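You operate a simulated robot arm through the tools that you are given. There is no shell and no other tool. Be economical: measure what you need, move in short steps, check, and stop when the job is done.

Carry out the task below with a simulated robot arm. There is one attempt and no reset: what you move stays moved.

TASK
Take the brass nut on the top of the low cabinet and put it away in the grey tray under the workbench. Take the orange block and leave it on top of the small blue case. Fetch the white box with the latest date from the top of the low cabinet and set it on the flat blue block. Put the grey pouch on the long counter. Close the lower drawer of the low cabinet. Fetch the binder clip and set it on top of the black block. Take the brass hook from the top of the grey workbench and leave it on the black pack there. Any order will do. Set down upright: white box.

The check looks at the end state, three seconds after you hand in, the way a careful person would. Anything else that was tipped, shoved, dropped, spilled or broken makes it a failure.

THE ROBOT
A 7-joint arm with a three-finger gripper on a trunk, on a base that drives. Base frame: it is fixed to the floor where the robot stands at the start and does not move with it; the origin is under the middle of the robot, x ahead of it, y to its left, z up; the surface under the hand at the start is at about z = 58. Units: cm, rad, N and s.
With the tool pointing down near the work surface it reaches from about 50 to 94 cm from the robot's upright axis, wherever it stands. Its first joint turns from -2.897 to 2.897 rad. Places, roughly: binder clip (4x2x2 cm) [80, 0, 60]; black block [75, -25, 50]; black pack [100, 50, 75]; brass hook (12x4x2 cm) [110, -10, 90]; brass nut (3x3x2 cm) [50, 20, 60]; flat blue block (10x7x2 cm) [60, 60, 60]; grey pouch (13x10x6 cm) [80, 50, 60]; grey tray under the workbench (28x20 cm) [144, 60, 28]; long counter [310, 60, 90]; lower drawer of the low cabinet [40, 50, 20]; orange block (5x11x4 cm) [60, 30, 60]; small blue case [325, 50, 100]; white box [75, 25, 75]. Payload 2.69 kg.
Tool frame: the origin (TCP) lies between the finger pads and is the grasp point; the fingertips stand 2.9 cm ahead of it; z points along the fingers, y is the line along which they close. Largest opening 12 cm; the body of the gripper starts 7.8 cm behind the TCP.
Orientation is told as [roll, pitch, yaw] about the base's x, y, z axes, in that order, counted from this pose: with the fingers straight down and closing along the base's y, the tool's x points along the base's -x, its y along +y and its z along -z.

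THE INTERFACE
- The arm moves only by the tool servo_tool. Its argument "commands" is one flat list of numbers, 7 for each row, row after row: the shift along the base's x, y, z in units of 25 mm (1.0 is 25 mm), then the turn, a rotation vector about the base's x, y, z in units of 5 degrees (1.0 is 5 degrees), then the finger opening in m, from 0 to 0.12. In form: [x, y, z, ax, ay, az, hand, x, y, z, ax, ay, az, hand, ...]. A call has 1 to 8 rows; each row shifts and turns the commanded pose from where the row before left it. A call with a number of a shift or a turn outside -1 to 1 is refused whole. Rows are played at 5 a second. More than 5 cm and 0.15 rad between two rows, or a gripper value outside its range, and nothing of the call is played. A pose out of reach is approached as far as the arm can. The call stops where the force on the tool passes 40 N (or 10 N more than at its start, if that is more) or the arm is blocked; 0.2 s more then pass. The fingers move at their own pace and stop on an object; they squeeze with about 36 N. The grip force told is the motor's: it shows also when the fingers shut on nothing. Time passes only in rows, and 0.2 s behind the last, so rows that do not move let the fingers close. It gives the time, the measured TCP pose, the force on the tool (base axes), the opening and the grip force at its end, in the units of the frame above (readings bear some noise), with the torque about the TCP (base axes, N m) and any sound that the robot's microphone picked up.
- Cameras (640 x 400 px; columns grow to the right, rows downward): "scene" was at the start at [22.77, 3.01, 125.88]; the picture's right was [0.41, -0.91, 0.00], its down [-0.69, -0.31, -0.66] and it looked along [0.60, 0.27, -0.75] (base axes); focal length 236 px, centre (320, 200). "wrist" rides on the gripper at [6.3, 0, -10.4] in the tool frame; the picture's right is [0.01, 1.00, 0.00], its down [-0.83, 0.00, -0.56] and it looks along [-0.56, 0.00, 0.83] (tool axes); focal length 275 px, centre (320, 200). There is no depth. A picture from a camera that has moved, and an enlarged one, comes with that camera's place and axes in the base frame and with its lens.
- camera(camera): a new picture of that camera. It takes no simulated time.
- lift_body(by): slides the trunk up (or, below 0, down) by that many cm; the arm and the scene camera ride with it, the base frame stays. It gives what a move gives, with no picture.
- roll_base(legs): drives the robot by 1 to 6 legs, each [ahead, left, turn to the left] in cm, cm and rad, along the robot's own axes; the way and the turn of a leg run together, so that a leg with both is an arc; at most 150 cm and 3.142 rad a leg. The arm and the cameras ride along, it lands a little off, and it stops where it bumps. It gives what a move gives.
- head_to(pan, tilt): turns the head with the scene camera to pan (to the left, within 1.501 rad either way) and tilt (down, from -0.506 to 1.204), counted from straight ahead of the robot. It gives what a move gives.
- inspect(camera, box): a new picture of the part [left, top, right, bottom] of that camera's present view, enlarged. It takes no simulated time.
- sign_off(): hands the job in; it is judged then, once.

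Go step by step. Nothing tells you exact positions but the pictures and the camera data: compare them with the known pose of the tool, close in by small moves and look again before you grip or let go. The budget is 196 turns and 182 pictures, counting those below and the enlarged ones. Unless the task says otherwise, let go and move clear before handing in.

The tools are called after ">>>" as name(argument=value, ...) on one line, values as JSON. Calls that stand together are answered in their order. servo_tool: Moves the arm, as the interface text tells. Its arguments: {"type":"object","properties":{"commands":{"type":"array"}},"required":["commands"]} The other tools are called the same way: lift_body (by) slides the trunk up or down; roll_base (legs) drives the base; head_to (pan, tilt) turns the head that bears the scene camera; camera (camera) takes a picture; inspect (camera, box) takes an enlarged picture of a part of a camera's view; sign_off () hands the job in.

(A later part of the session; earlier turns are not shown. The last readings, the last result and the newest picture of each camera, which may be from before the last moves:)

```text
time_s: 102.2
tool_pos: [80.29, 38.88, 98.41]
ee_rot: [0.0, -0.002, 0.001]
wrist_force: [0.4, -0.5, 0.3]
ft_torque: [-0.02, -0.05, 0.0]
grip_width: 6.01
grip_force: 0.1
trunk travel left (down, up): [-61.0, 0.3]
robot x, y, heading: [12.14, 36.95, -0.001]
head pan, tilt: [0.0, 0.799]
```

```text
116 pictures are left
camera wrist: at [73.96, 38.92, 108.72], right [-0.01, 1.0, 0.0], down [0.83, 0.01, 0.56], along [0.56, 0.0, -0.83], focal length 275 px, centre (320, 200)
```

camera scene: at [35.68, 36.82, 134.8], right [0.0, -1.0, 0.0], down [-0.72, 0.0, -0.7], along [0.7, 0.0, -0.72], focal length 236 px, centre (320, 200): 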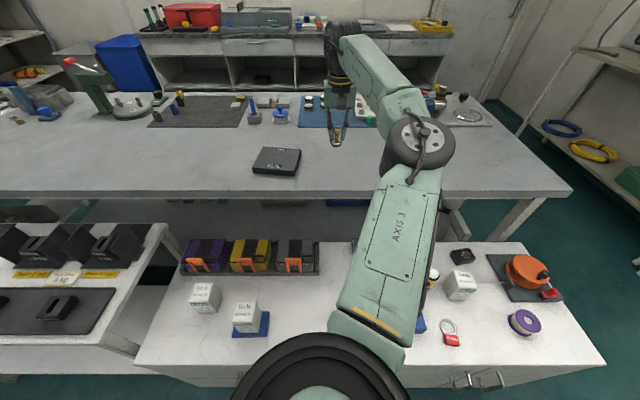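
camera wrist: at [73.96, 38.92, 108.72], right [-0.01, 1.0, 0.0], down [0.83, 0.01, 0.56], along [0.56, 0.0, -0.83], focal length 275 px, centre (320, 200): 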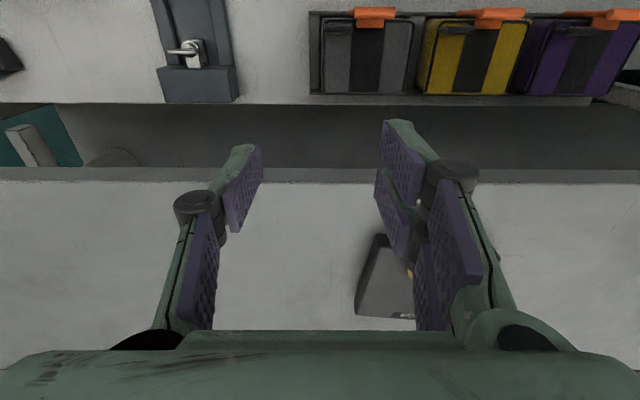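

The hook lies on the pack. Next the grey pouch in the rack; I lower the trunk and look from above.

>>> lift_body(by=-8.5)

>>> servo_tool(commands=[-0.9, 0.6, 0, 0, 0, 0, 0.08, -0.9, 0.6, 0, 0, 0, 0, 0.1, -0.9, 0.6, 0, 0, 0, 0, 0.12, -0.9, 0.6, 0, 0, 0, 0, 0.12])

>>> camera(camera="wrist")

>>> inspect(camera="wrist", box=[220, 70, 460, 220])

>>> inspect(camera="scene", box=[170, 220, 370, 345])

```text
time_s: 103.4
tool_pos: [80.37, 38.89, 89.79]
ee_rot: [0.001, -0.001, 0.001]
wrist_force: [-0.2, -0.3, -0.1]
ft_torque: [0.0, -0.04, 0.01]
grip_width: 6.0
grip_force: 0.2
trunk travel left (down, up): [-52.5, 8.8]
robot x, y, heading: [12.06, 37.35, 0.004]
head pan, tilt: [0.0, 0.799]
```

```text
time_s: 104.4
tool_pos: [71.29, 45.07, 89.87]
ee_rot: [0.001, -0.002, 0.003]
wrist_force: [-0.6, -0.2, 0.9]
ft_torque: [-0.03, -0.01, 0.04]
grip_width: 12.0
grip_force: 0.1
trunk travel left (down, up): [-52.5, 8.8]
robot x, y, heading: [11.78, 37.23, -0.002]
head pan, tilt: [0.0, 0.799]
```

```text
115 pictures are left
camera wrist: at [64.89, 45.12, 100.34], right [-0.01, 1.0, 0.0], down [0.83, 0.01, 0.56], along [0.56, 0.0, -0.83], focal length 275 px, centre (320, 200)
```

wrist: 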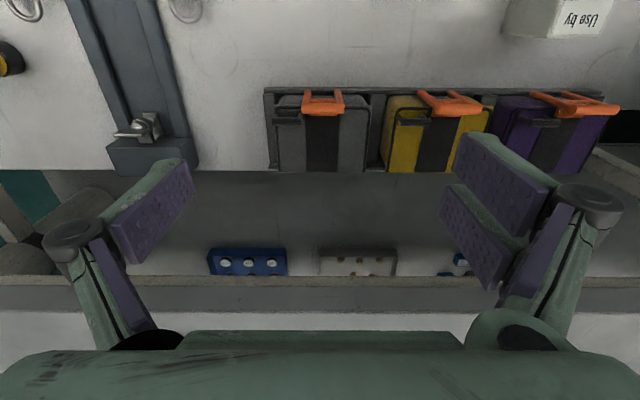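

```text
2.67 times, centred on (340, 145) of wrist
camera zoom: at [64.89, 45.12, 100.34], right [-0.01, 1.0, 0.0], down [0.83, 0.01, 0.56], along [0.56, 0.0, -0.83], focal length 734 px, centre (267, 347)
```

zoom: 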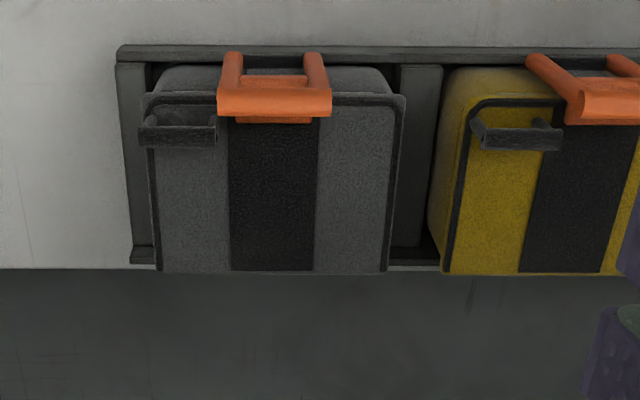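

```text
3.20 times, centred on (270, 282) of scene
camera zoom: at [35.67, 36.83, 126.31], right [0.0, -1.0, 0.0], down [-0.72, 0.0, -0.7], along [0.7, 0.0, -0.72], focal length 756 px, centre (480, -64)
```

zoom: 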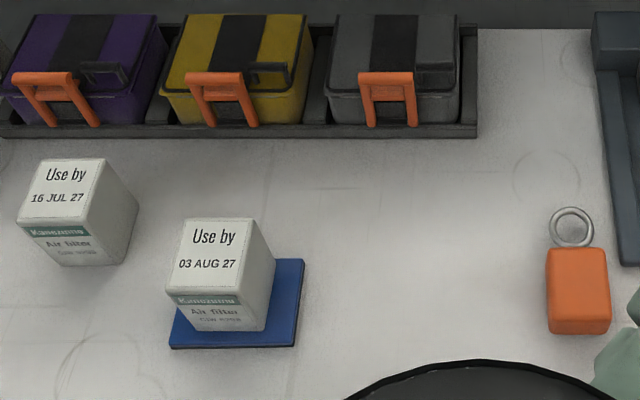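

>>> inspect(camera="scene", box=[265, 220, 325, 265])

>>> inspect(camera="wrist", box=[260, 80, 380, 180])

```text
8.89 times, centred on (295, 242) of scene
camera zoom: at [35.67, 36.83, 126.31], right [0.0, -1.0, 0.0], down [-0.72, 0.0, -0.7], along [0.7, 0.0, -0.72], focal length 2100 px, centre (542, -178)
```

zoom: 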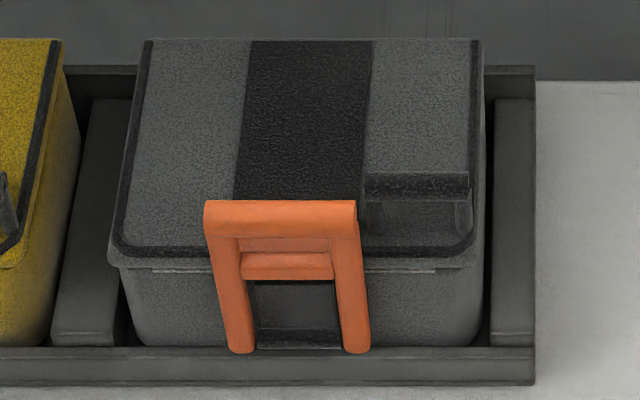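

```text
4.00 times, centred on (320, 130) of wrist
camera zoom: at [64.89, 45.12, 100.34], right [-0.01, 1.0, 0.0], down [0.83, 0.01, 0.56], along [0.56, 0.0, -0.83], focal length 1101 px, centre (320, 480)
```

zoom: 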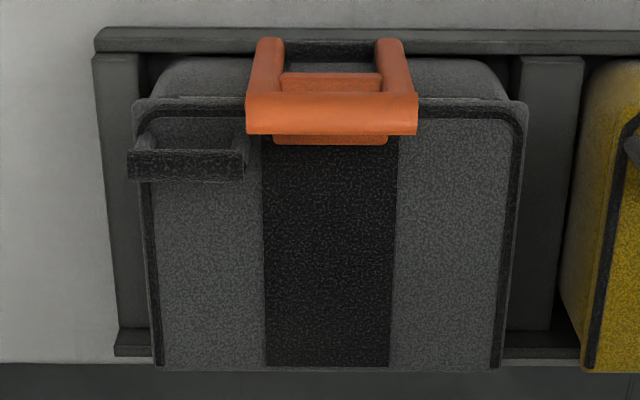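

The pouch is about 13 wide in y and 10 in x (73.9–84), so I must grip it along x beside the orange handle, at y≈49.2. I turn the hand by -90°.

>>> servo_tool(commands=[0.2, 0.1, 0, 0, 0, -1, 0.12, 0.2, 0.1, 0, 0, 0, -1, 0.12, 0.2, 0.1, 0, 0, 0, -1, 0.12, 0.2, 0.1, 0, 0, 0, -1, 0.12, 0.2, 0.1, 0, 0, 0, -1, 0.12, 0.2, 0.1, 0, 0, 0, -1, 0.12, 0.2, 0.1, 0, 0, 0, -1, 0.12, 0.2, 0.1, 0, 0, 0, -1, 0.12])

>>> servo_tool(commands=[0.2, 0.1, 0, 0, 0, -1, 0.12, 0.2, 0.1, 0, 0, 0, -1, 0.12, 0.2, 0.1, 0, 0, 0, -1, 0.12, 0.2, 0.1, 0, 0, 0, -1, 0.12, 0.2, 0.1, 0, 0, 0, -1, 0.12, 0.2, 0.1, 0, 0, 0, -1, 0.12, 0.2, 0.1, 0, 0, 0, -1, 0.12, 0.2, 0.1, 0, 0, 0, -1, 0.12])

>>> servo_tool(commands=[0, 0, -0.5, 0, 0, -1, 0.12, 0, 0, -0.5, 0, 0, -1, 0.12])

>>> camera(camera="wrist")

>>> inspect(camera="scene", box=[170, 170, 410, 320])

```text
time_s: 106.2
tool_pos: [75.33, 46.92, 89.79]
ee_rot: [-0.001, 0.0, -0.698]
wrist_force: [0.2, -0.1, -0.5]
ft_torque: [0.01, -0.03, 0.04]
grip_width: 12.04
grip_force: 0.1
trunk travel left (down, up): [-52.5, 8.8]
robot x, y, heading: [12.09, 37.05, 0.001]
head pan, tilt: [0.0, 0.799]
```

```text
time_s: 108.0
tool_pos: [79.25, 49.0, 89.81]
ee_rot: [0.0, 0.0, -1.395]
wrist_force: [0.2, 0.1, -0.3]
ft_torque: [0.04, 0.02, 0.01]
grip_width: 12.01
grip_force: 0.0
trunk travel left (down, up): [-52.5, 8.8]
robot x, y, heading: [12.11, 36.74, 0.001]
head pan, tilt: [0.0, 0.799]
```

```text
time_s: 108.6
tool_pos: [79.34, 49.07, 87.15]
ee_rot: [0.0, -0.003, -1.57]
wrist_force: [0.2, 0.7, 0.1]
ft_torque: [0.0, -0.01, 0.01]
grip_width: 11.98
grip_force: 0.0
trunk travel left (down, up): [-52.5, 8.8]
robot x, y, heading: [11.94, 37.11, 0.002]
head pan, tilt: [0.0, 0.799]
```

```text
110 pictures are left
camera wrist: at [79.3, 55.47, 97.7], right [1.0, 0.01, 0.0], down [0.0, -0.83, 0.56], along [0.0, -0.56, -0.83], focal length 275 px, centre (320, 200)
```

wrist: 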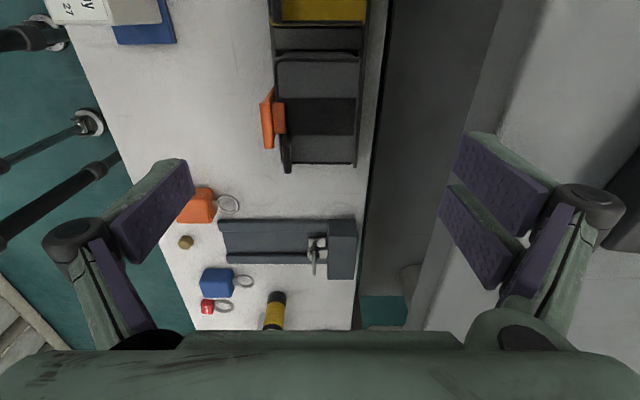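

```text
2.67 times, centred on (290, 245) of scene
camera zoom: at [35.68, 36.82, 126.31], right [0.0, -1.0, 0.0], down [-0.72, 0.0, -0.7], along [0.7, 0.0, -0.72], focal length 630 px, centre (400, 80)
```

zoom: 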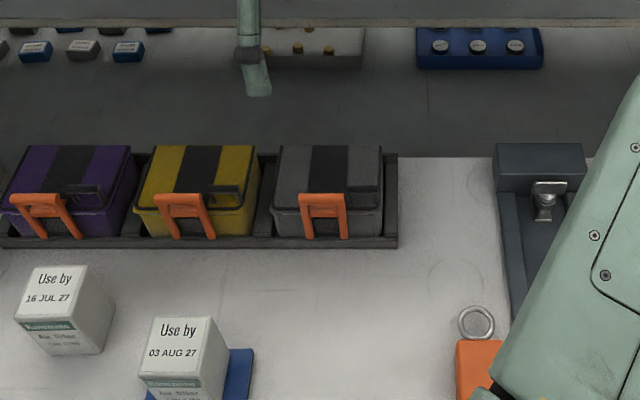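

>>> servo_tool(commands=[-0.16, 0.2, -1, 0, 0, 0, 0.12, 0, 0, -1, 0, 0, 0, 0.12, 0, 0, -1, 0, 0, 0, 0.12, 0, 0, -1, 0, 0, 0, 0.12, 0, 0, -1, 0, 0, 0, 0.12, 0, 0, -0.8, 0, 0, 0, 0.12])

>>> camera(camera="wrist")

>>> inspect(camera="scene", box=[230, 190, 350, 265])

```text
time_s: 110.0
tool_pos: [78.72, 49.62, 72.86]
ee_rot: [-0.001, 0.0, -1.569]
wrist_force: [0.0, 0.1, 0.6]
ft_torque: [0.02, 0.0, -0.03]
grip_width: 11.96
grip_force: 0.0
trunk travel left (down, up): [-52.5, 8.8]
robot x, y, heading: [12.17, 37.22, -0.003]
head pan, tilt: [0.0, 0.799]
```

```text
108 pictures are left
camera wrist: at [78.72, 56.02, 83.23], right [1.0, 0.01, 0.0], down [0.01, -0.83, 0.56], along [0.0, -0.56, -0.83], focal length 275 px, centre (320, 200)
```

wrist: 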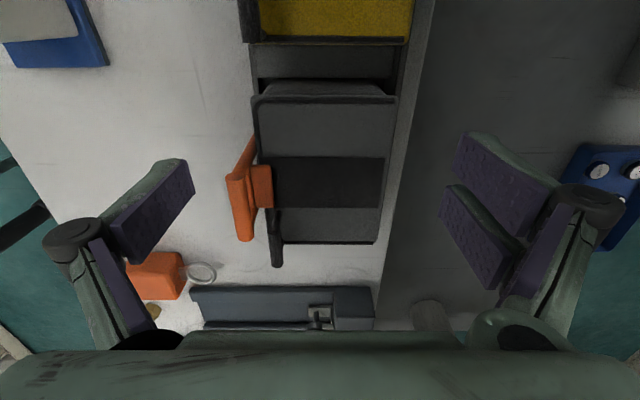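

```text
5.33 times, centred on (290, 228) of scene
camera zoom: at [35.68, 36.82, 126.31], right [0.0, -1.0, 0.0], down [-0.72, 0.0, -0.7], along [0.7, 0.0, -0.72], focal length 1260 px, centre (480, 53)
```

zoom: 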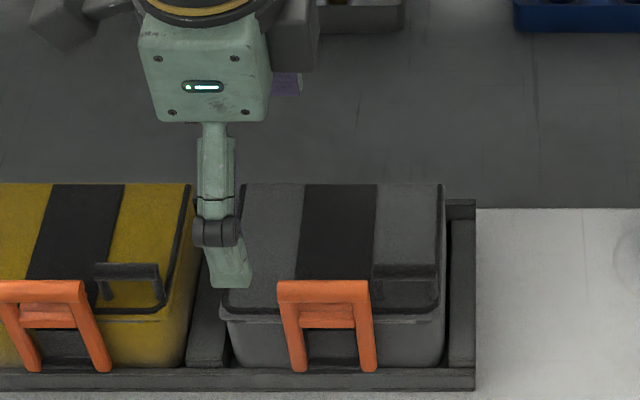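

>>> servo_tool(commands=[0.14, -0.1, -1, 0, 0, 0, 0.12, 0, 0, -1, 0, 0, 0, 0.12, 0, 0, -1, 0, 0, 0, 0.12, 0, 0, -0.6, 0, 0, 0, 0.12])

>>> camera(camera="wrist")

>>> inspect(camera="scene", box=[230, 200, 350, 275])

```text
time_s: 111.0
tool_pos: [79.3, 49.27, 63.65]
ee_rot: [0.001, -0.002, -1.568]
wrist_force: [-0.9, 1.2, -0.4]
ft_torque: [0.04, 0.02, 0.03]
grip_width: 12.01
grip_force: 0.1
trunk travel left (down, up): [-52.5, 8.8]
robot x, y, heading: [11.92, 37.42, 0.001]
head pan, tilt: [0.0, 0.799]
```

```text
106 pictures are left
camera wrist: at [79.23, 55.73, 74.03], right [1.0, 0.01, 0.0], down [0.01, -0.83, 0.56], along [0.0, -0.56, -0.83], focal length 275 px, centre (320, 200)
```

wrist: 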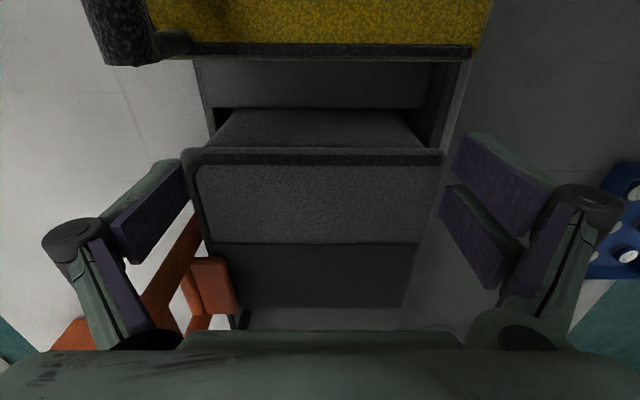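

```text
5.33 times, centred on (290, 238) of scene
camera zoom: at [35.69, 36.82, 126.31], right [0.0, -1.0, 0.0], down [-0.72, 0.0, -0.7], along [0.7, 0.0, -0.72], focal length 1260 px, centre (480, 0)
```

zoom: 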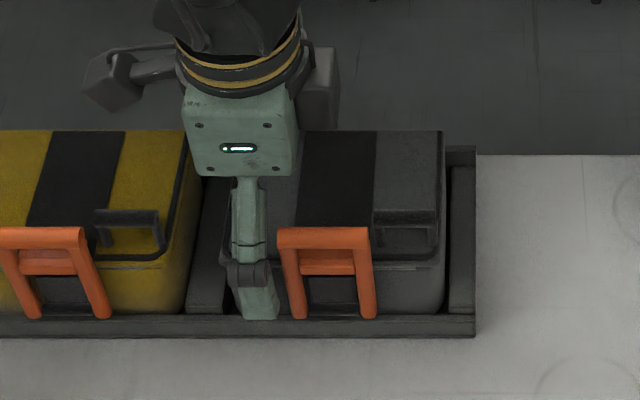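

The front finger is beside the handle. I close and lift a little.

>>> servo_tool(commands=[0, 0, 0, 0, 0, 0, 0.07, 0, 0, 0, 0, 0, 0, 0.07, 0, 0, 0, 0, 0, 0, 0.07, 0, 0, 0, 0, 0, 0, 0.07])

>>> servo_tool(commands=[0, 0, 0.3, 0, 0, 0, 0.07, 0, 0, 0.3, 0, 0, 0, 0.07])

>>> inspect(camera="scene", box=[230, 200, 350, 275])

```text
time_s: 112.0
tool_pos: [79.56, 49.36, 63.85]
ee_rot: [0.009, -0.001, -1.57]
wrist_force: [25.6, 4.0, 12.2]
ft_torque: [0.07, -1.04, 0.17]
grip_width: 10.15
grip_force: 23.4
trunk travel left (down, up): [-52.5, 8.8]
robot x, y, heading: [12.2, 36.65, -0.004]
head pan, tilt: [0.0, 0.799]
```

```text
time_s: 112.4
tool_pos: [79.54, 49.24, 63.88]
ee_rot: [0.004, 0.0, -1.567]
wrist_force: [9.8, 4.1, -17.1]
ft_torque: [0.01, 0.49, 0.42]
grip_width: 10.09
grip_force: 23.6
trunk travel left (down, up): [-52.5, 8.8]
robot x, y, heading: [12.04, 36.91, 0.003]
head pan, tilt: [0.0, 0.799]
stopped in row 2: the force on the tool passed its limit at 46 N (the readings are from after the stop); the commanded pose is now the measured one
```

```text
5.33 times, centred on (290, 238) of scene
camera zoom: at [35.88, 36.9, 126.21], right [0.0, -1.0, 0.0], down [-0.72, 0.0, -0.7], along [0.7, 0.0, -0.72], focal length 1260 px, centre (480, 0)
```

zoom: 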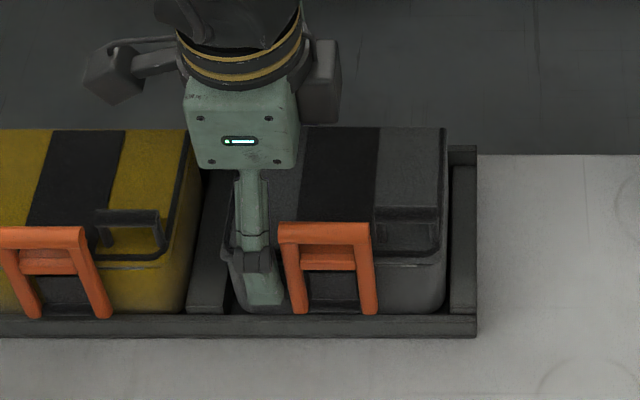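

>>> servo_tool(commands=[0, 0, 0, 0, 0, 0, 0, 0, 0, 0, 0, 0, 0, 0, 0, 0, 0, 0, 0, 0, 0])

>>> servo_tool(commands=[0.04, 0, 0.1, 0, 0, 0, 0])

>>> servo_tool(commands=[0, 0, 0.1, 0, 0, 0, 0])

>>> servo_tool(commands=[0, 0, 0.1, 0, 0, 0, 0])

>>> inspect(camera="scene", box=[230, 200, 350, 275])

```text
time_s: 113.2
tool_pos: [79.55, 49.27, 63.97]
ee_rot: [0.004, -0.001, -1.57]
wrist_force: [13.7, -1.1, -13.7]
ft_torque: [0.0, 0.3, 0.48]
grip_width: 10.06
grip_force: 36.6
trunk travel left (down, up): [-52.5, 8.8]
robot x, y, heading: [11.87, 36.99, 0.001]
head pan, tilt: [0.0, 0.799]
```

```text
time_s: 113.6
tool_pos: [79.71, 49.19, 64.02]
ee_rot: [0.0, 0.001, -1.568]
wrist_force: [18.1, 3.0, -29.1]
ft_torque: [-0.01, 1.01, 0.61]
grip_width: 10.07
grip_force: 36.0
trunk travel left (down, up): [-52.5, 8.8]
robot x, y, heading: [11.87, 37.06, 0.0]
head pan, tilt: [0.0, 0.799]
```

```text
time_s: 114.0
tool_pos: [79.72, 49.31, 63.92]
ee_rot: [-0.002, 0.0, -1.567]
wrist_force: [13.5, 4.6, -25.4]
ft_torque: [0.05, 0.91, 0.39]
grip_width: 10.07
grip_force: 36.1
trunk travel left (down, up): [-52.5, 8.8]
robot x, y, heading: [12.17, 37.14, -0.0]
head pan, tilt: [0.0, 0.799]
stopped in row 1: the force on the tool passed its limit at 48 N (the readings are from after the stop); the commanded pose is now the measured one
```

```text
time_s: 114.4
tool_pos: [79.62, 49.34, 63.99]
ee_rot: [-0.002, 0.001, -1.57]
wrist_force: [9.9, 4.6, -21.2]
ft_torque: [-0.25, 0.71, 0.15]
grip_width: 10.06
grip_force: 35.9
trunk travel left (down, up): [-52.5, 8.8]
robot x, y, heading: [11.73, 36.87, -0.001]
head pan, tilt: [0.0, 0.799]
stopped in row 1: the force on the tool passed its limit at 43 N (the readings are from after the stop); the commanded pose is now the measured one
```

```text
5.33 times, centred on (290, 238) of scene
camera zoom: at [35.98, 36.94, 126.27], right [0.0, -1.0, 0.0], down [-0.72, 0.0, -0.7], along [0.7, 0.0, -0.72], focal length 1260 px, centre (480, 0)
```

zoom: 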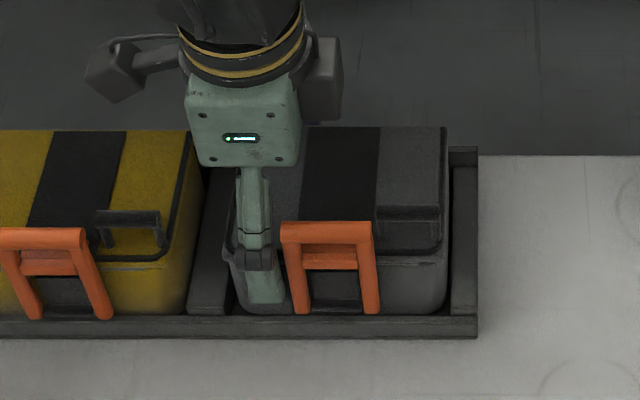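

The pouch does not lift with more than 25 N, so something may hold it, perhaps the orange latch. I release and take a closer look.

>>> servo_tool(commands=[0, 0, 0, 0, 0, 0, 0.12, 0, 0, 0, 0, 0, 0, 0.12, 0, 0, 0, 0, 0, 0, 0.12, 0, 0, 1, 0, 0, 0, 0.12, 0, 0, 1, 0, 0, 0, 0.12, 0, 0, 1, 0, 0, 0, 0.12, 0, 0, 1, 0, 0, 0, 0.12])

>>> inspect(camera="wrist", box=[200, 60, 420, 280])

>>> inspect(camera="scene", box=[270, 225, 320, 265])

```text
time_s: 116.0
tool_pos: [79.4, 49.25, 74.13]
ee_rot: [0.0, -0.001, -1.569]
wrist_force: [0.0, 0.0, -0.4]
ft_torque: [0.0, -0.04, 0.0]
grip_width: 11.99
grip_force: 0.0
trunk travel left (down, up): [-52.5, 8.8]
robot x, y, heading: [12.12, 37.19, 0.006]
head pan, tilt: [0.0, 0.799]
```

```text
1.82 times, centred on (310, 170) of wrist
camera zoom: at [79.37, 55.62, 84.62], right [1.0, 0.01, 0.0], down [0.01, -0.83, 0.56], along [0.0, -0.56, -0.83], focal length 500 px, centre (338, 254)
```

zoom: 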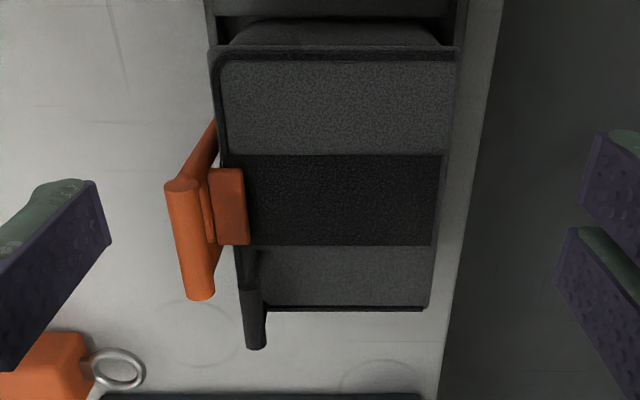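

```text
10.00 times, centred on (295, 245) of scene
camera zoom: at [35.73, 36.86, 126.31], right [0.0, -1.0, 0.0], down [-0.72, 0.0, -0.7], along [0.7, 0.0, -0.72], focal length 2362 px, centre (570, -250)
```

zoom: 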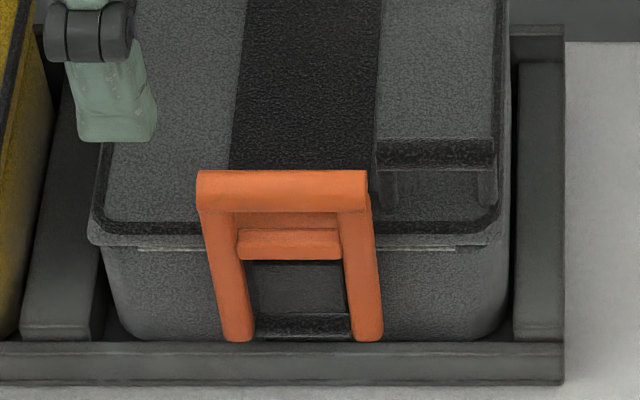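

It is a lever latch: an upright orange bar at about (73.9, 45.3, 68.9), with a tongue over the lid edge. I'll grip the bar and swing it outward.

>>> servo_tool(commands=[-0.75, -0.5, 0.3, 0, 0, 0, 0.06, -0.75, -0.5, 0.3, 0, 0, 0, 0.06, -0.7, -0.58, 0.2, 0, 0, 0, 0.06])

>>> camera(camera="wrist")

>>> inspect(camera="scene", box=[230, 200, 350, 275])

```text
time_s: 116.8
tool_pos: [73.89, 45.19, 76.19]
ee_rot: [0.001, 0.0, -1.57]
wrist_force: [-0.6, 0.3, 0.2]
ft_torque: [0.04, 0.0, -0.01]
grip_width: 6.09
grip_force: 0.2
trunk travel left (down, up): [-52.5, 8.8]
robot x, y, heading: [12.23, 37.0, 0.0]
head pan, tilt: [0.0, 0.799]
```

```text
100 pictures are left
camera wrist: at [73.84, 51.53, 86.73], right [1.0, 0.01, 0.0], down [0.01, -0.83, 0.56], along [0.0, -0.56, -0.83], focal length 275 px, centre (320, 200)
```

wrist: 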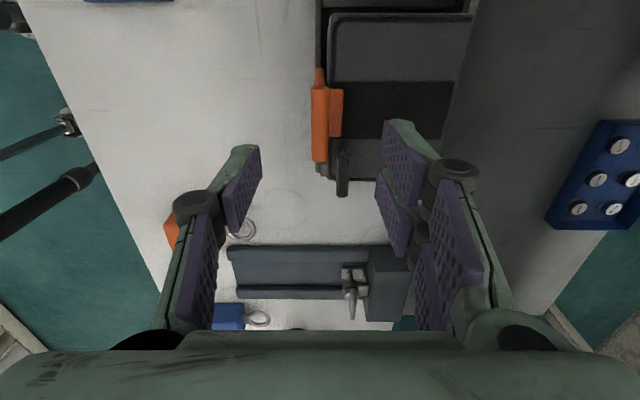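

```text
5.33 times, centred on (290, 238) of scene
camera zoom: at [35.73, 36.86, 126.31], right [0.0, -1.0, 0.0], down [-0.72, 0.0, -0.7], along [0.7, 0.0, -0.72], focal length 1260 px, centre (480, 0)
```

zoom: 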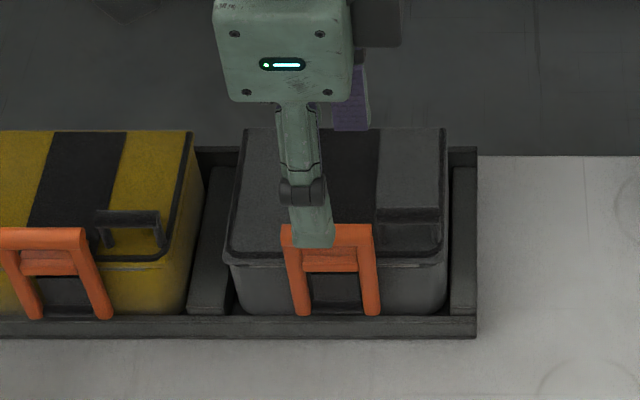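

>>> servo_tool(commands=[0, 0.15, -1, 0, 0, 0, 0.05, 0, 0, -1, 0, 0, 0, 0.05, 0, 0, -0.72, 0, 0, 0, 0.05])

>>> camera(camera="wrist")

>>> inspect(camera="scene", box=[230, 200, 350, 275])

```text
time_s: 117.6
tool_pos: [74.27, 45.79, 69.75]
ee_rot: [0.002, 0.001, -1.569]
wrist_force: [-0.1, 0.2, -0.5]
ft_torque: [0.0, 0.01, 0.0]
grip_width: 5.0
grip_force: 0.1
trunk travel left (down, up): [-52.5, 8.8]
robot x, y, heading: [12.1, 37.33, 0.001]
head pan, tilt: [0.0, 0.799]
```

```text
98 pictures are left
camera wrist: at [74.2, 52.03, 80.1], right [1.0, 0.01, 0.0], down [0.01, -0.83, 0.56], along [0.0, -0.56, -0.83], focal length 275 px, centre (320, 200)
```

wrist: 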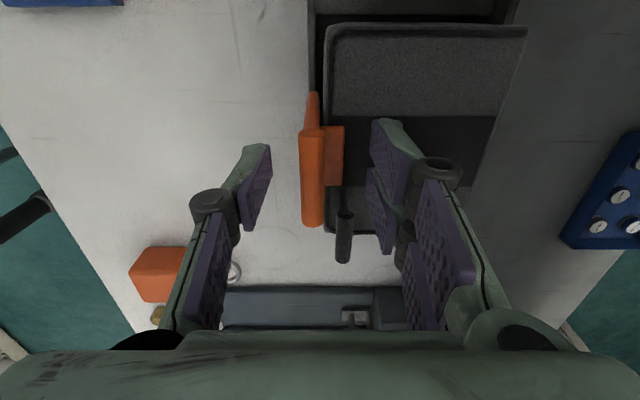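

```text
5.33 times, centred on (290, 238) of scene
camera zoom: at [35.75, 36.86, 126.31], right [0.0, -1.0, 0.0], down [-0.72, 0.0, -0.7], along [0.7, 0.0, -0.72], focal length 1260 px, centre (480, 0)
```

zoom: 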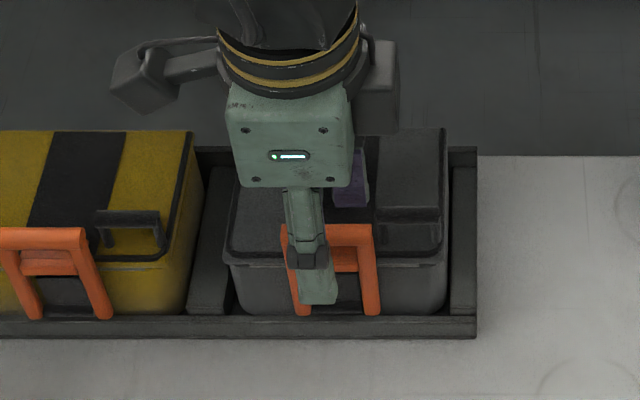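

>>> servo_tool(commands=[-0.15, -0.1, 0, 0, 0, 0, 0.05, 0, 0, 0, 0, 0, 0, 0.0, 0, 0, 0, 0, 0, 0, 0.0, 0, 0, 0, 0, 0, 0, 0.0, 0, 0, 0, 0, 0, 0, 0.0])

>>> camera(camera="wrist")

```text
time_s: 118.8
tool_pos: [73.87, 45.44, 69.57]
ee_rot: [0.001, 0.0, -1.569]
wrist_force: [-0.8, 0.2, 0.1]
ft_torque: [0.02, 0.02, 0.05]
grip_width: 1.05
grip_force: 30.3
trunk travel left (down, up): [-52.5, 8.8]
robot x, y, heading: [12.46, 37.11, 0.001]
head pan, tilt: [0.0, 0.799]
```

```text
96 pictures are left
camera wrist: at [73.7, 51.78, 80.0], right [1.0, 0.01, 0.0], down [0.01, -0.83, 0.56], along [0.0, -0.56, -0.83], focal length 275 px, centre (320, 200)
```

wrist: 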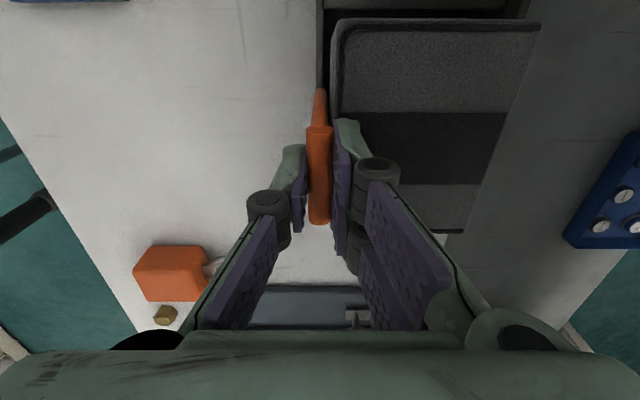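

Bar gripped. I swing it outward in small arc steps, watching the force.

>>> servo_tool(commands=[-0.31, 0, -0.01, 0, -1, 0, 0, -0.31, 0, -0.04, 0, -1, 0, 0])

>>> servo_tool(commands=[-0.3, 0, -0.07, 0, -1, 0, 0, -0.3, 0, -0.1, 0, -1, 0, 0])

>>> inspect(camera="scene", box=[230, 200, 350, 275])

```text
time_s: 119.4
tool_pos: [72.18, 45.49, 69.53]
ee_rot: [0.177, 0.0, -1.569]
wrist_force: [0.7, -0.5, 2.3]
ft_torque: [0.18, 0.03, 0.05]
grip_width: 1.01
grip_force: 35.8
trunk travel left (down, up): [-52.5, 8.8]
robot x, y, heading: [12.24, 37.07, 0.004]
head pan, tilt: [0.0, 0.799]
```

```text
time_s: 120.0
tool_pos: [70.56, 45.43, 68.97]
ee_rot: [0.351, 0.002, -1.568]
wrist_force: [-3.1, -5.3, 7.5]
ft_torque: [-0.03, 0.02, -0.13]
grip_width: 1.07
grip_force: 36.2
trunk travel left (down, up): [-52.5, 8.8]
robot x, y, heading: [12.06, 37.03, 0.0]
head pan, tilt: [0.0, 0.799]
```

```text
5.33 times, centred on (290, 238) of scene
camera zoom: at [35.68, 36.83, 126.34], right [0.0, -1.0, 0.0], down [-0.72, 0.0, -0.7], along [0.7, 0.0, -0.72], focal length 1260 px, centre (480, 0)
```

zoom: 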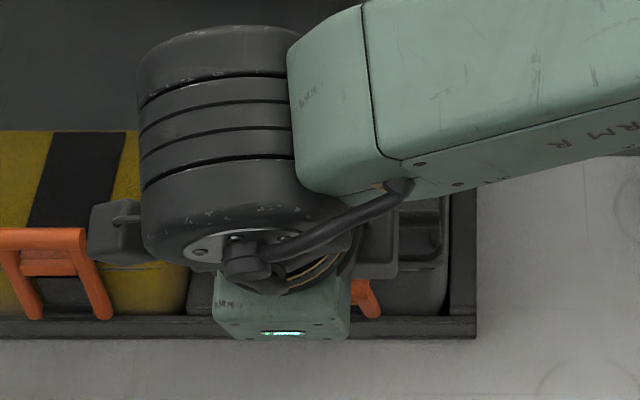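

>>> servo_tool(commands=[-0.28, 0, -0.06, 0, -1, 0, 0, -0.28, 0, -0.1, 0, -1, 0, 0, -0.28, 0, -0.14, 0, -1, 0, 0])

>>> servo_tool(commands=[-0.26, 0, -0.17, 0, -1, 0, 0, -0.25, 0, -0.2, 0, -1, 0, 0, -0.23, 0, -0.22, 0, -1, 0, 0])

>>> camera(camera="wrist")

```text
time_s: 120.7
tool_pos: [71.83, 46.09, 68.27]
ee_rot: [0.569, -0.004, -1.572]
wrist_force: [-8.5, -4.9, 24.1]
ft_torque: [0.35, 0.08, -0.07]
grip_width: 1.01
grip_force: 36.3
out of reach, approached as far as the arm can: row 2, 3
trunk travel left (down, up): [-52.5, 8.8]
robot x, y, heading: [11.96, 36.74, -0.005]
head pan, tilt: [0.0, 0.799]
stopped in row 3: the force on the tool passed its limit at 83 N (the readings are from after the stop); the commanded pose is now the measured one
```

```text
time_s: 121.0
tool_pos: [71.74, 46.28, 68.1]
ee_rot: [0.583, -0.01, -1.573]
wrist_force: [-12.4, -6.8, 24.5]
ft_torque: [0.39, 0.31, -0.05]
grip_width: 1.01
grip_force: 35.6
out of reach, approached as far as the arm can: row 1
trunk travel left (down, up): [-52.5, 8.8]
robot x, y, heading: [12.19, 36.76, -0.0]
head pan, tilt: [0.0, 0.799]
stopped in row 1: the force on the tool passed its limit at 66 N (the readings are from after the stop); the commanded pose is now the measured one
```

```text
94 pictures are left
camera wrist: at [65.97, 52.68, 76.85], right [0.84, 0.01, 0.55], down [-0.3, -0.83, 0.47], along [0.46, -0.56, -0.69], focal length 275 px, centre (320, 200)
```

wrist: 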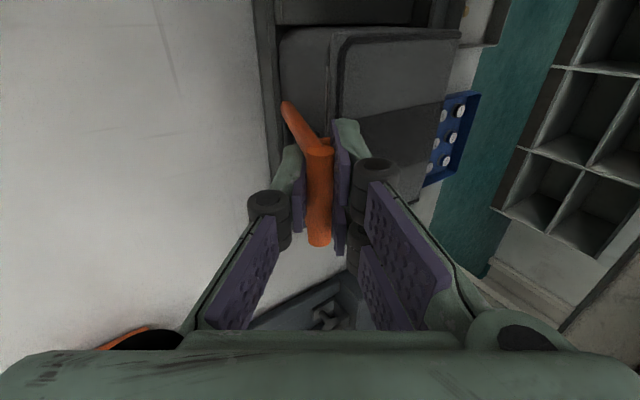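

>>> servo_tool(commands=[0, 0, 0.1, 0, 1, 0, 0, -0.3, 0, 0, 0, 1, 0, 0])

>>> servo_tool(commands=[-0.3, 0, -0.1, 0, 0, 0, 0, -0.3, 0, -0.12, 0, 0, 0, 0])

>>> camera(camera="wrist")

```text
time_s: 121.6
tool_pos: [71.17, 46.32, 68.27]
ee_rot: [0.403, -0.009, -1.573]
wrist_force: [5.6, -2.7, 4.2]
ft_torque: [0.16, -0.41, 0.03]
grip_width: 0.99
grip_force: 35.9
trunk travel left (down, up): [-52.5, 8.8]
robot x, y, heading: [12.33, 37.11, 0.001]
head pan, tilt: [0.0, 0.799]
```

```text
time_s: 122.2
tool_pos: [69.63, 46.34, 67.65]
ee_rot: [0.403, -0.009, -1.571]
wrist_force: [2.5, -1.4, 6.6]
ft_torque: [0.16, -0.43, -0.02]
grip_width: 1.01
grip_force: 36.4
trunk travel left (down, up): [-52.5, 8.8]
robot x, y, heading: [11.94, 36.8, 0.003]
head pan, tilt: [0.0, 0.799]
```

```text
93 pictures are left
camera wrist: at [65.51, 52.77, 77.19], right [0.92, 0.01, 0.39], down [-0.21, -0.83, 0.52], along [0.33, -0.56, -0.76], focal length 275 px, centre (320, 200)
```

wrist: 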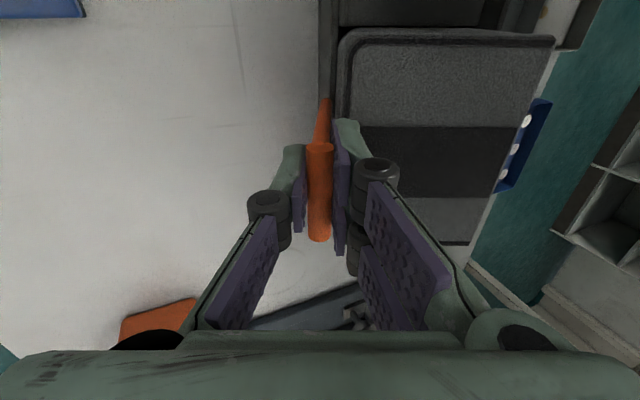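

>>> servo_tool(commands=[-0.3, 0, -0.14, 0, 0, 0, 0, -0.3, 0, -0.18, 0, 0, 0, 0, -0.3, 0, -0.22, 0, 0, 0, 0])

>>> servo_tool(commands=[-0.28, 0, -0.26, 0, 0, 0, 0, -0.25, 0, -0.3, 0, 0, 0, 0, -0.22, 0, -0.32, 0, 0, 0, 0])

>>> camera(camera="wrist")

```text
time_s: 122.9
tool_pos: [68.71, 46.42, 67.03]
ee_rot: [0.419, -0.013, -1.573]
wrist_force: [-4.6, -4.1, 33.2]
ft_torque: [-0.17, -1.26, -0.29]
grip_width: 1.22
grip_force: 36.3
out of reach, approached as far as the arm can: row 2, 3
trunk travel left (down, up): [-52.5, 8.8]
robot x, y, heading: [12.03, 37.12, -0.006]
head pan, tilt: [0.0, 0.799]
stopped in row 3: the force on the tool passed its limit at 47 N (the readings are from after the stop); the commanded pose is now the measured one
```

```text
time_s: 123.2
tool_pos: [68.74, 46.34, 67.0]
ee_rot: [0.425, -0.013, -1.572]
wrist_force: [-3.5, -5.5, 33.7]
ft_torque: [-0.01, -1.24, -0.24]
grip_width: 1.15
grip_force: 35.5
out of reach, approached as far as the arm can: row 1
trunk travel left (down, up): [-52.5, 8.8]
robot x, y, heading: [11.69, 36.95, 0.002]
head pan, tilt: [0.0, 0.799]
stopped in row 1: the force on the tool passed its limit at 52 N (the readings are from after the stop); the commanded pose is now the measured one
```

```text
92 pictures are left
camera wrist: at [64.45, 52.89, 76.5], right [0.91, 0.01, 0.41], down [-0.23, -0.82, 0.52], along [0.34, -0.57, -0.75], focal length 275 px, centre (320, 200)
```

wrist: 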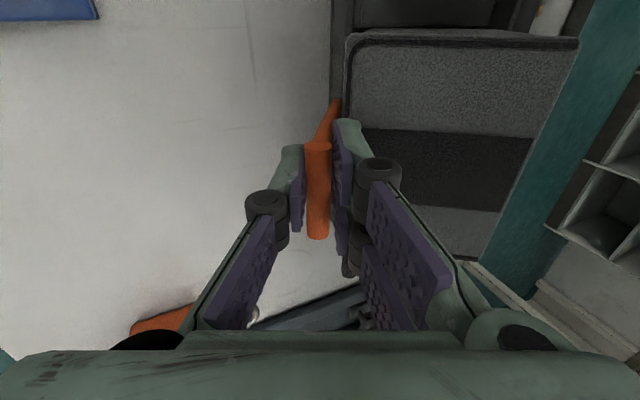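

>>> servo_tool(commands=[0, 0, 0.15, 0, 1, 0, 0, 0, 0, 0, 0, 1, 0, 0])

>>> servo_tool(commands=[-0.2, 0, -0.05, 0, 1, 0, 0, -0.2, 0, -0.08, 0, 1, 0, 0, -0.2, 0, -0.1, 0, 0.8, 0, 0])

>>> camera(camera="wrist")

```text
time_s: 123.8
tool_pos: [68.72, 46.4, 67.28]
ee_rot: [0.245, -0.013, -1.57]
wrist_force: [2.7, -1.7, 32.7]
ft_torque: [0.1, -1.75, -0.19]
grip_width: 1.57
grip_force: 36.0
trunk travel left (down, up): [-52.5, 8.8]
robot x, y, heading: [12.03, 36.89, 0.004]
head pan, tilt: [0.0, 0.799]
```

```text
time_s: 124.6
tool_pos: [66.98, 46.47, 66.57]
ee_rot: [-0.008, -0.011, -1.568]
wrist_force: [-5.1, -3.5, 10.1]
ft_torque: [0.49, -0.45, -0.53]
grip_width: 1.78
grip_force: 35.6
trunk travel left (down, up): [-52.5, 8.8]
robot x, y, heading: [12.0, 37.03, -0.002]
head pan, tilt: [0.0, 0.799]
```

```text
91 pictures are left
camera wrist: at [66.96, 53.0, 76.78], right [1.0, 0.01, -0.01], down [0.01, -0.82, 0.57], along [0.0, -0.57, -0.82], focal length 275 px, centre (320, 200)
```

wrist: 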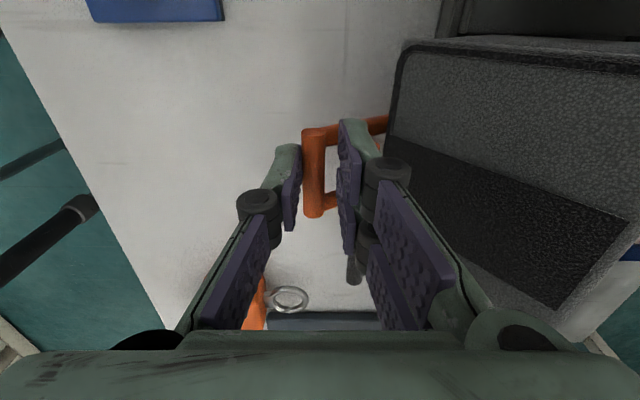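

>>> camera(camera="scene")

>>> inspect(camera="scene", box=[220, 210, 350, 290])

```text
90 pictures are left
camera scene: at [35.6, 36.72, 126.3], right [0.0, -1.0, 0.0], down [-0.72, 0.0, -0.7], along [0.7, 0.0, -0.72], focal length 236 px, centre (320, 200)
```

scene: 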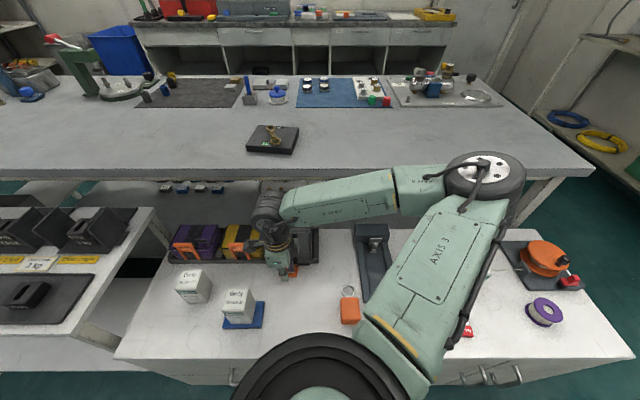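

```text
4.92 times, centred on (285, 250) of scene
camera zoom: at [35.6, 36.72, 126.3], right [0.0, -1.0, 0.0], down [-0.72, 0.0, -0.7], along [0.7, 0.0, -0.72], focal length 1163 px, centre (492, -46)
```

zoom: 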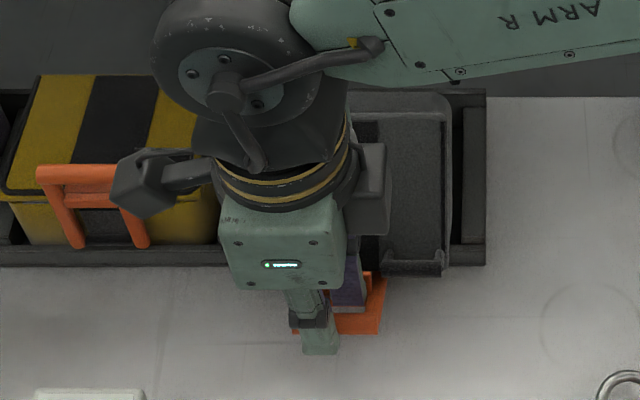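

>>> inspect(camera="wrist", box=[270, 20, 640, 320])

>>> head_to(pan=0.5, tilt=0.9)

>>> camera(camera="scene")

```text
1.33 times, centred on (455, 170) of wrist
camera zoom: at [66.96, 53.0, 76.78], right [1.0, 0.01, -0.01], down [0.01, -0.82, 0.57], along [0.0, -0.57, -0.82], focal length 367 px, centre (140, 240)
```

zoom: 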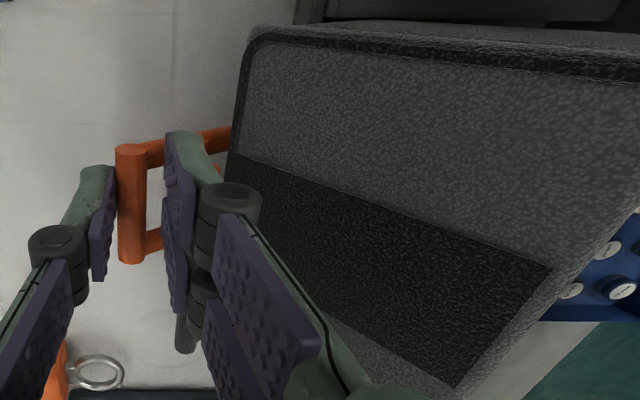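

```text
time_s: 125.5
tool_pos: [66.98, 46.61, 66.61]
ee_rot: [-0.002, -0.014, -1.569]
wrist_force: [-15.5, -3.4, 15.7]
ft_torque: [0.34, 0.03, -0.44]
grip_width: 1.66
grip_force: 35.7
trunk travel left (down, up): [-52.5, 8.8]
robot x, y, heading: [11.74, 36.93, 0.001]
head pan, tilt: [0.499, 0.901]
```

```text
87 pictures are left
camera scene: at [34.11, 40.32, 125.57], right [0.48, -0.88, 0.0], down [-0.69, -0.37, -0.62], along [0.55, 0.3, -0.78], focal length 236 px, centre (320, 200)
```

scene: 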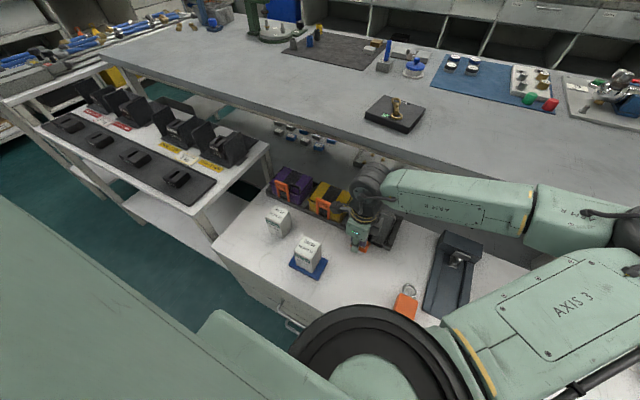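

The pouch itself began to tip with the lever, so the lever is past its free travel. I bring the lever back until the pouch lies flat.

>>> servo_tool(commands=[0.25, 0, 0.1, 0, 0, 0, 0, 0.25, 0, 0.1, 0, 0, 0, 0, 0.25, 0, 0.1, 0, 0, 0, 0])

>>> camera(camera="wrist")

```text
time_s: 125.9
tool_pos: [66.99, 46.48, 66.85]
ee_rot: [-0.016, -0.013, -1.564]
wrist_force: [-10.8, -1.5, 14.3]
ft_torque: [0.23, -0.15, -0.76]
grip_width: 1.57
grip_force: 36.0
trunk travel left (down, up): [-52.5, 8.8]
robot x, y, heading: [11.86, 36.7, -0.001]
head pan, tilt: [0.499, 0.901]
stopped in row 2: the force on the tool passed its limit at 44 N (the readings are from after the stop); the commanded pose is now the measured one
```

```text
86 pictures are left
camera wrist: at [67.13, 52.99, 77.11], right [1.0, 0.01, -0.01], down [0.02, -0.82, 0.57], along [-0.01, -0.57, -0.82], focal length 275 px, centre (320, 200)
```

wrist: 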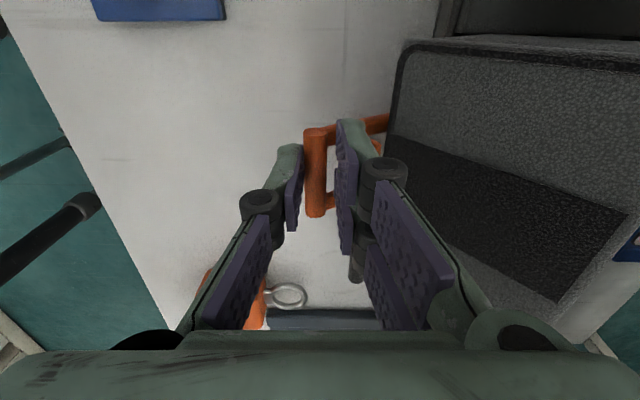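

>>> servo_tool(commands=[0.1, 0, 0.2, 0, 0, 0, 0, 0.12, 0, 0.2, 0, 0, 0, 0])

>>> servo_tool(commands=[0.14, 0, 0.2, 0, 0, 0, 0, 0.16, 0, 0.18, 0, 0, 0, 0])

>>> camera(camera="wrist")

```text
time_s: 126.5
tool_pos: [67.68, 46.56, 67.8]
ee_rot: [-0.012, -0.013, -1.564]
wrist_force: [-17.3, -0.3, 16.5]
ft_torque: [-0.12, 0.25, -0.5]
grip_width: 1.21
grip_force: 35.6
trunk travel left (down, up): [-52.5, 8.8]
robot x, y, heading: [11.77, 37.1, -0.002]
head pan, tilt: [0.499, 0.901]
```

```text
time_s: 127.1
tool_pos: [68.77, 46.44, 68.77]
ee_rot: [-0.012, -0.012, -1.564]
wrist_force: [-12.2, -1.6, 17.2]
ft_torque: [0.45, 0.24, -0.32]
grip_width: 1.16
grip_force: 36.0
trunk travel left (down, up): [-52.5, 8.8]
robot x, y, heading: [11.97, 37.03, -0.001]
head pan, tilt: [0.499, 0.901]
```

```text
85 pictures are left
camera wrist: at [68.67, 52.96, 79.13], right [1.0, 0.01, -0.01], down [0.01, -0.82, 0.57], along [0.0, -0.57, -0.82], focal length 275 px, centre (320, 200)
```

wrist: 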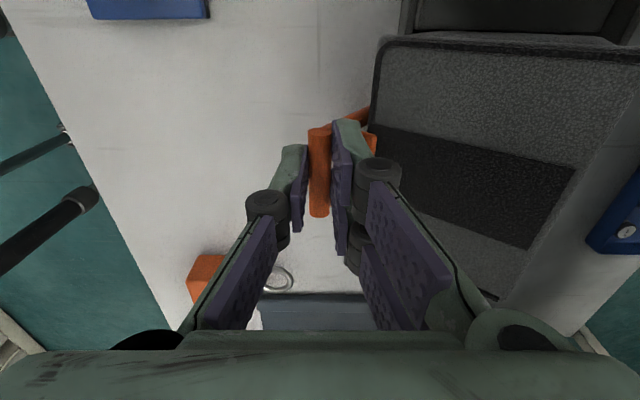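

It lowers again. I continue.

>>> servo_tool(commands=[0.18, 0, 0.16, 0, 0, 0, 0, 0.2, 0, 0.12, 0, 0, 0, 0])

>>> servo_tool(commands=[0.2, 0, 0.1, 0, 0, 0, 0, 0.2, 0, 0.06, 0, 0, 0, 0])

>>> camera(camera="wrist")

```text
time_s: 127.7
tool_pos: [69.61, 46.44, 69.38]
ee_rot: [-0.012, -0.015, -1.566]
wrist_force: [-3.8, -4.0, 6.1]
ft_torque: [0.11, 0.15, -0.08]
grip_width: 1.12
grip_force: 35.9
trunk travel left (down, up): [-52.5, 8.8]
robot x, y, heading: [11.95, 36.94, -0.007]
head pan, tilt: [0.499, 0.901]
```

```text
time_s: 128.3
tool_pos: [70.48, 46.43, 69.75]
ee_rot: [-0.012, -0.014, -1.563]
wrist_force: [-5.2, -5.9, 7.7]
ft_torque: [0.12, 0.18, -0.16]
grip_width: 1.08
grip_force: 36.2
trunk travel left (down, up): [-52.5, 8.8]
robot x, y, heading: [11.79, 36.85, -0.002]
head pan, tilt: [0.499, 0.901]
```

```text
84 pictures are left
camera wrist: at [70.52, 52.99, 80.09], right [1.0, 0.01, -0.01], down [0.02, -0.82, 0.57], along [0.0, -0.57, -0.82], focal length 275 px, centre (320, 200)
```

wrist: 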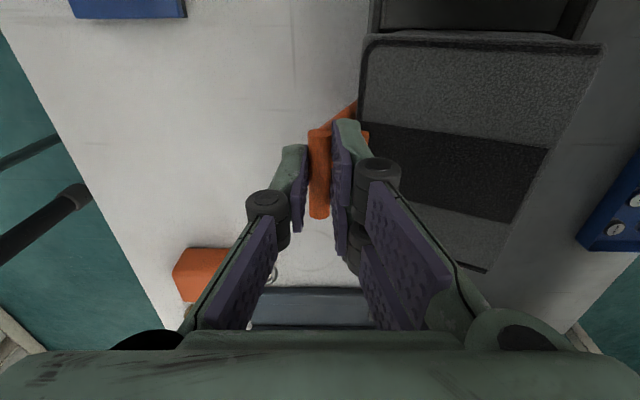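

>>> servo_tool(commands=[0, 0, 0, 0, 0, 0, 0.03, 0, 0, 0, 0, 0, 0, 0.05, 0, 0, 1, 0, 0, 0, 0.05, 0, 0, 1, 0, 0, 0, 0.05, 0, 0, 1, 0, 0, 0, 0.08, 0, 0, 1, 0, 0, 0, 0.12, 0, 0, 1, 0, 0, 0, 0.12])

>>> camera(camera="wrist")

>>> inspect(camera="scene", box=[260, 160, 420, 260])

```text
time_s: 129.9
tool_pos: [70.48, 46.66, 82.14]
ee_rot: [-0.014, -0.015, -1.565]
wrist_force: [-0.5, -0.3, -0.8]
ft_torque: [0.0, 0.02, 0.01]
grip_width: 10.63
grip_force: 0.0
trunk travel left (down, up): [-52.5, 8.8]
robot x, y, heading: [12.07, 36.81, -0.002]
head pan, tilt: [0.499, 0.901]
```

```text
83 pictures are left
camera wrist: at [70.49, 53.25, 92.52], right [1.0, 0.01, -0.01], down [0.02, -0.82, 0.57], along [0.0, -0.57, -0.82], focal length 275 px, centre (320, 200)
```

wrist: 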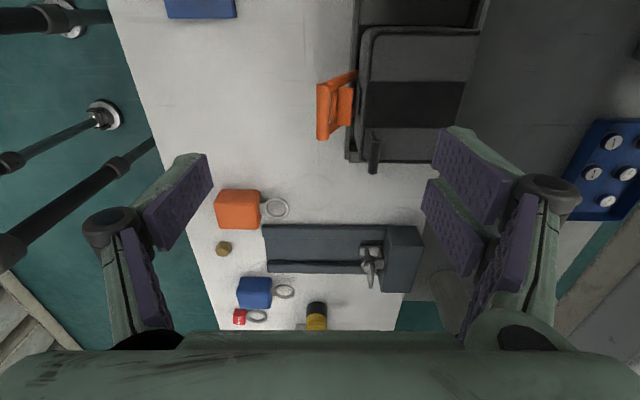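

```text
4.00 times, centred on (340, 210) of scene
camera zoom: at [34.23, 40.36, 125.52], right [0.48, -0.88, 0.0], down [-0.69, -0.37, -0.62], along [0.55, 0.3, -0.78], focal length 945 px, centre (240, 160)
```

zoom: 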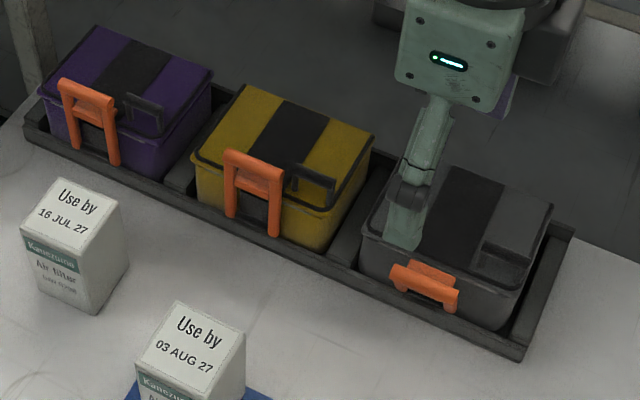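

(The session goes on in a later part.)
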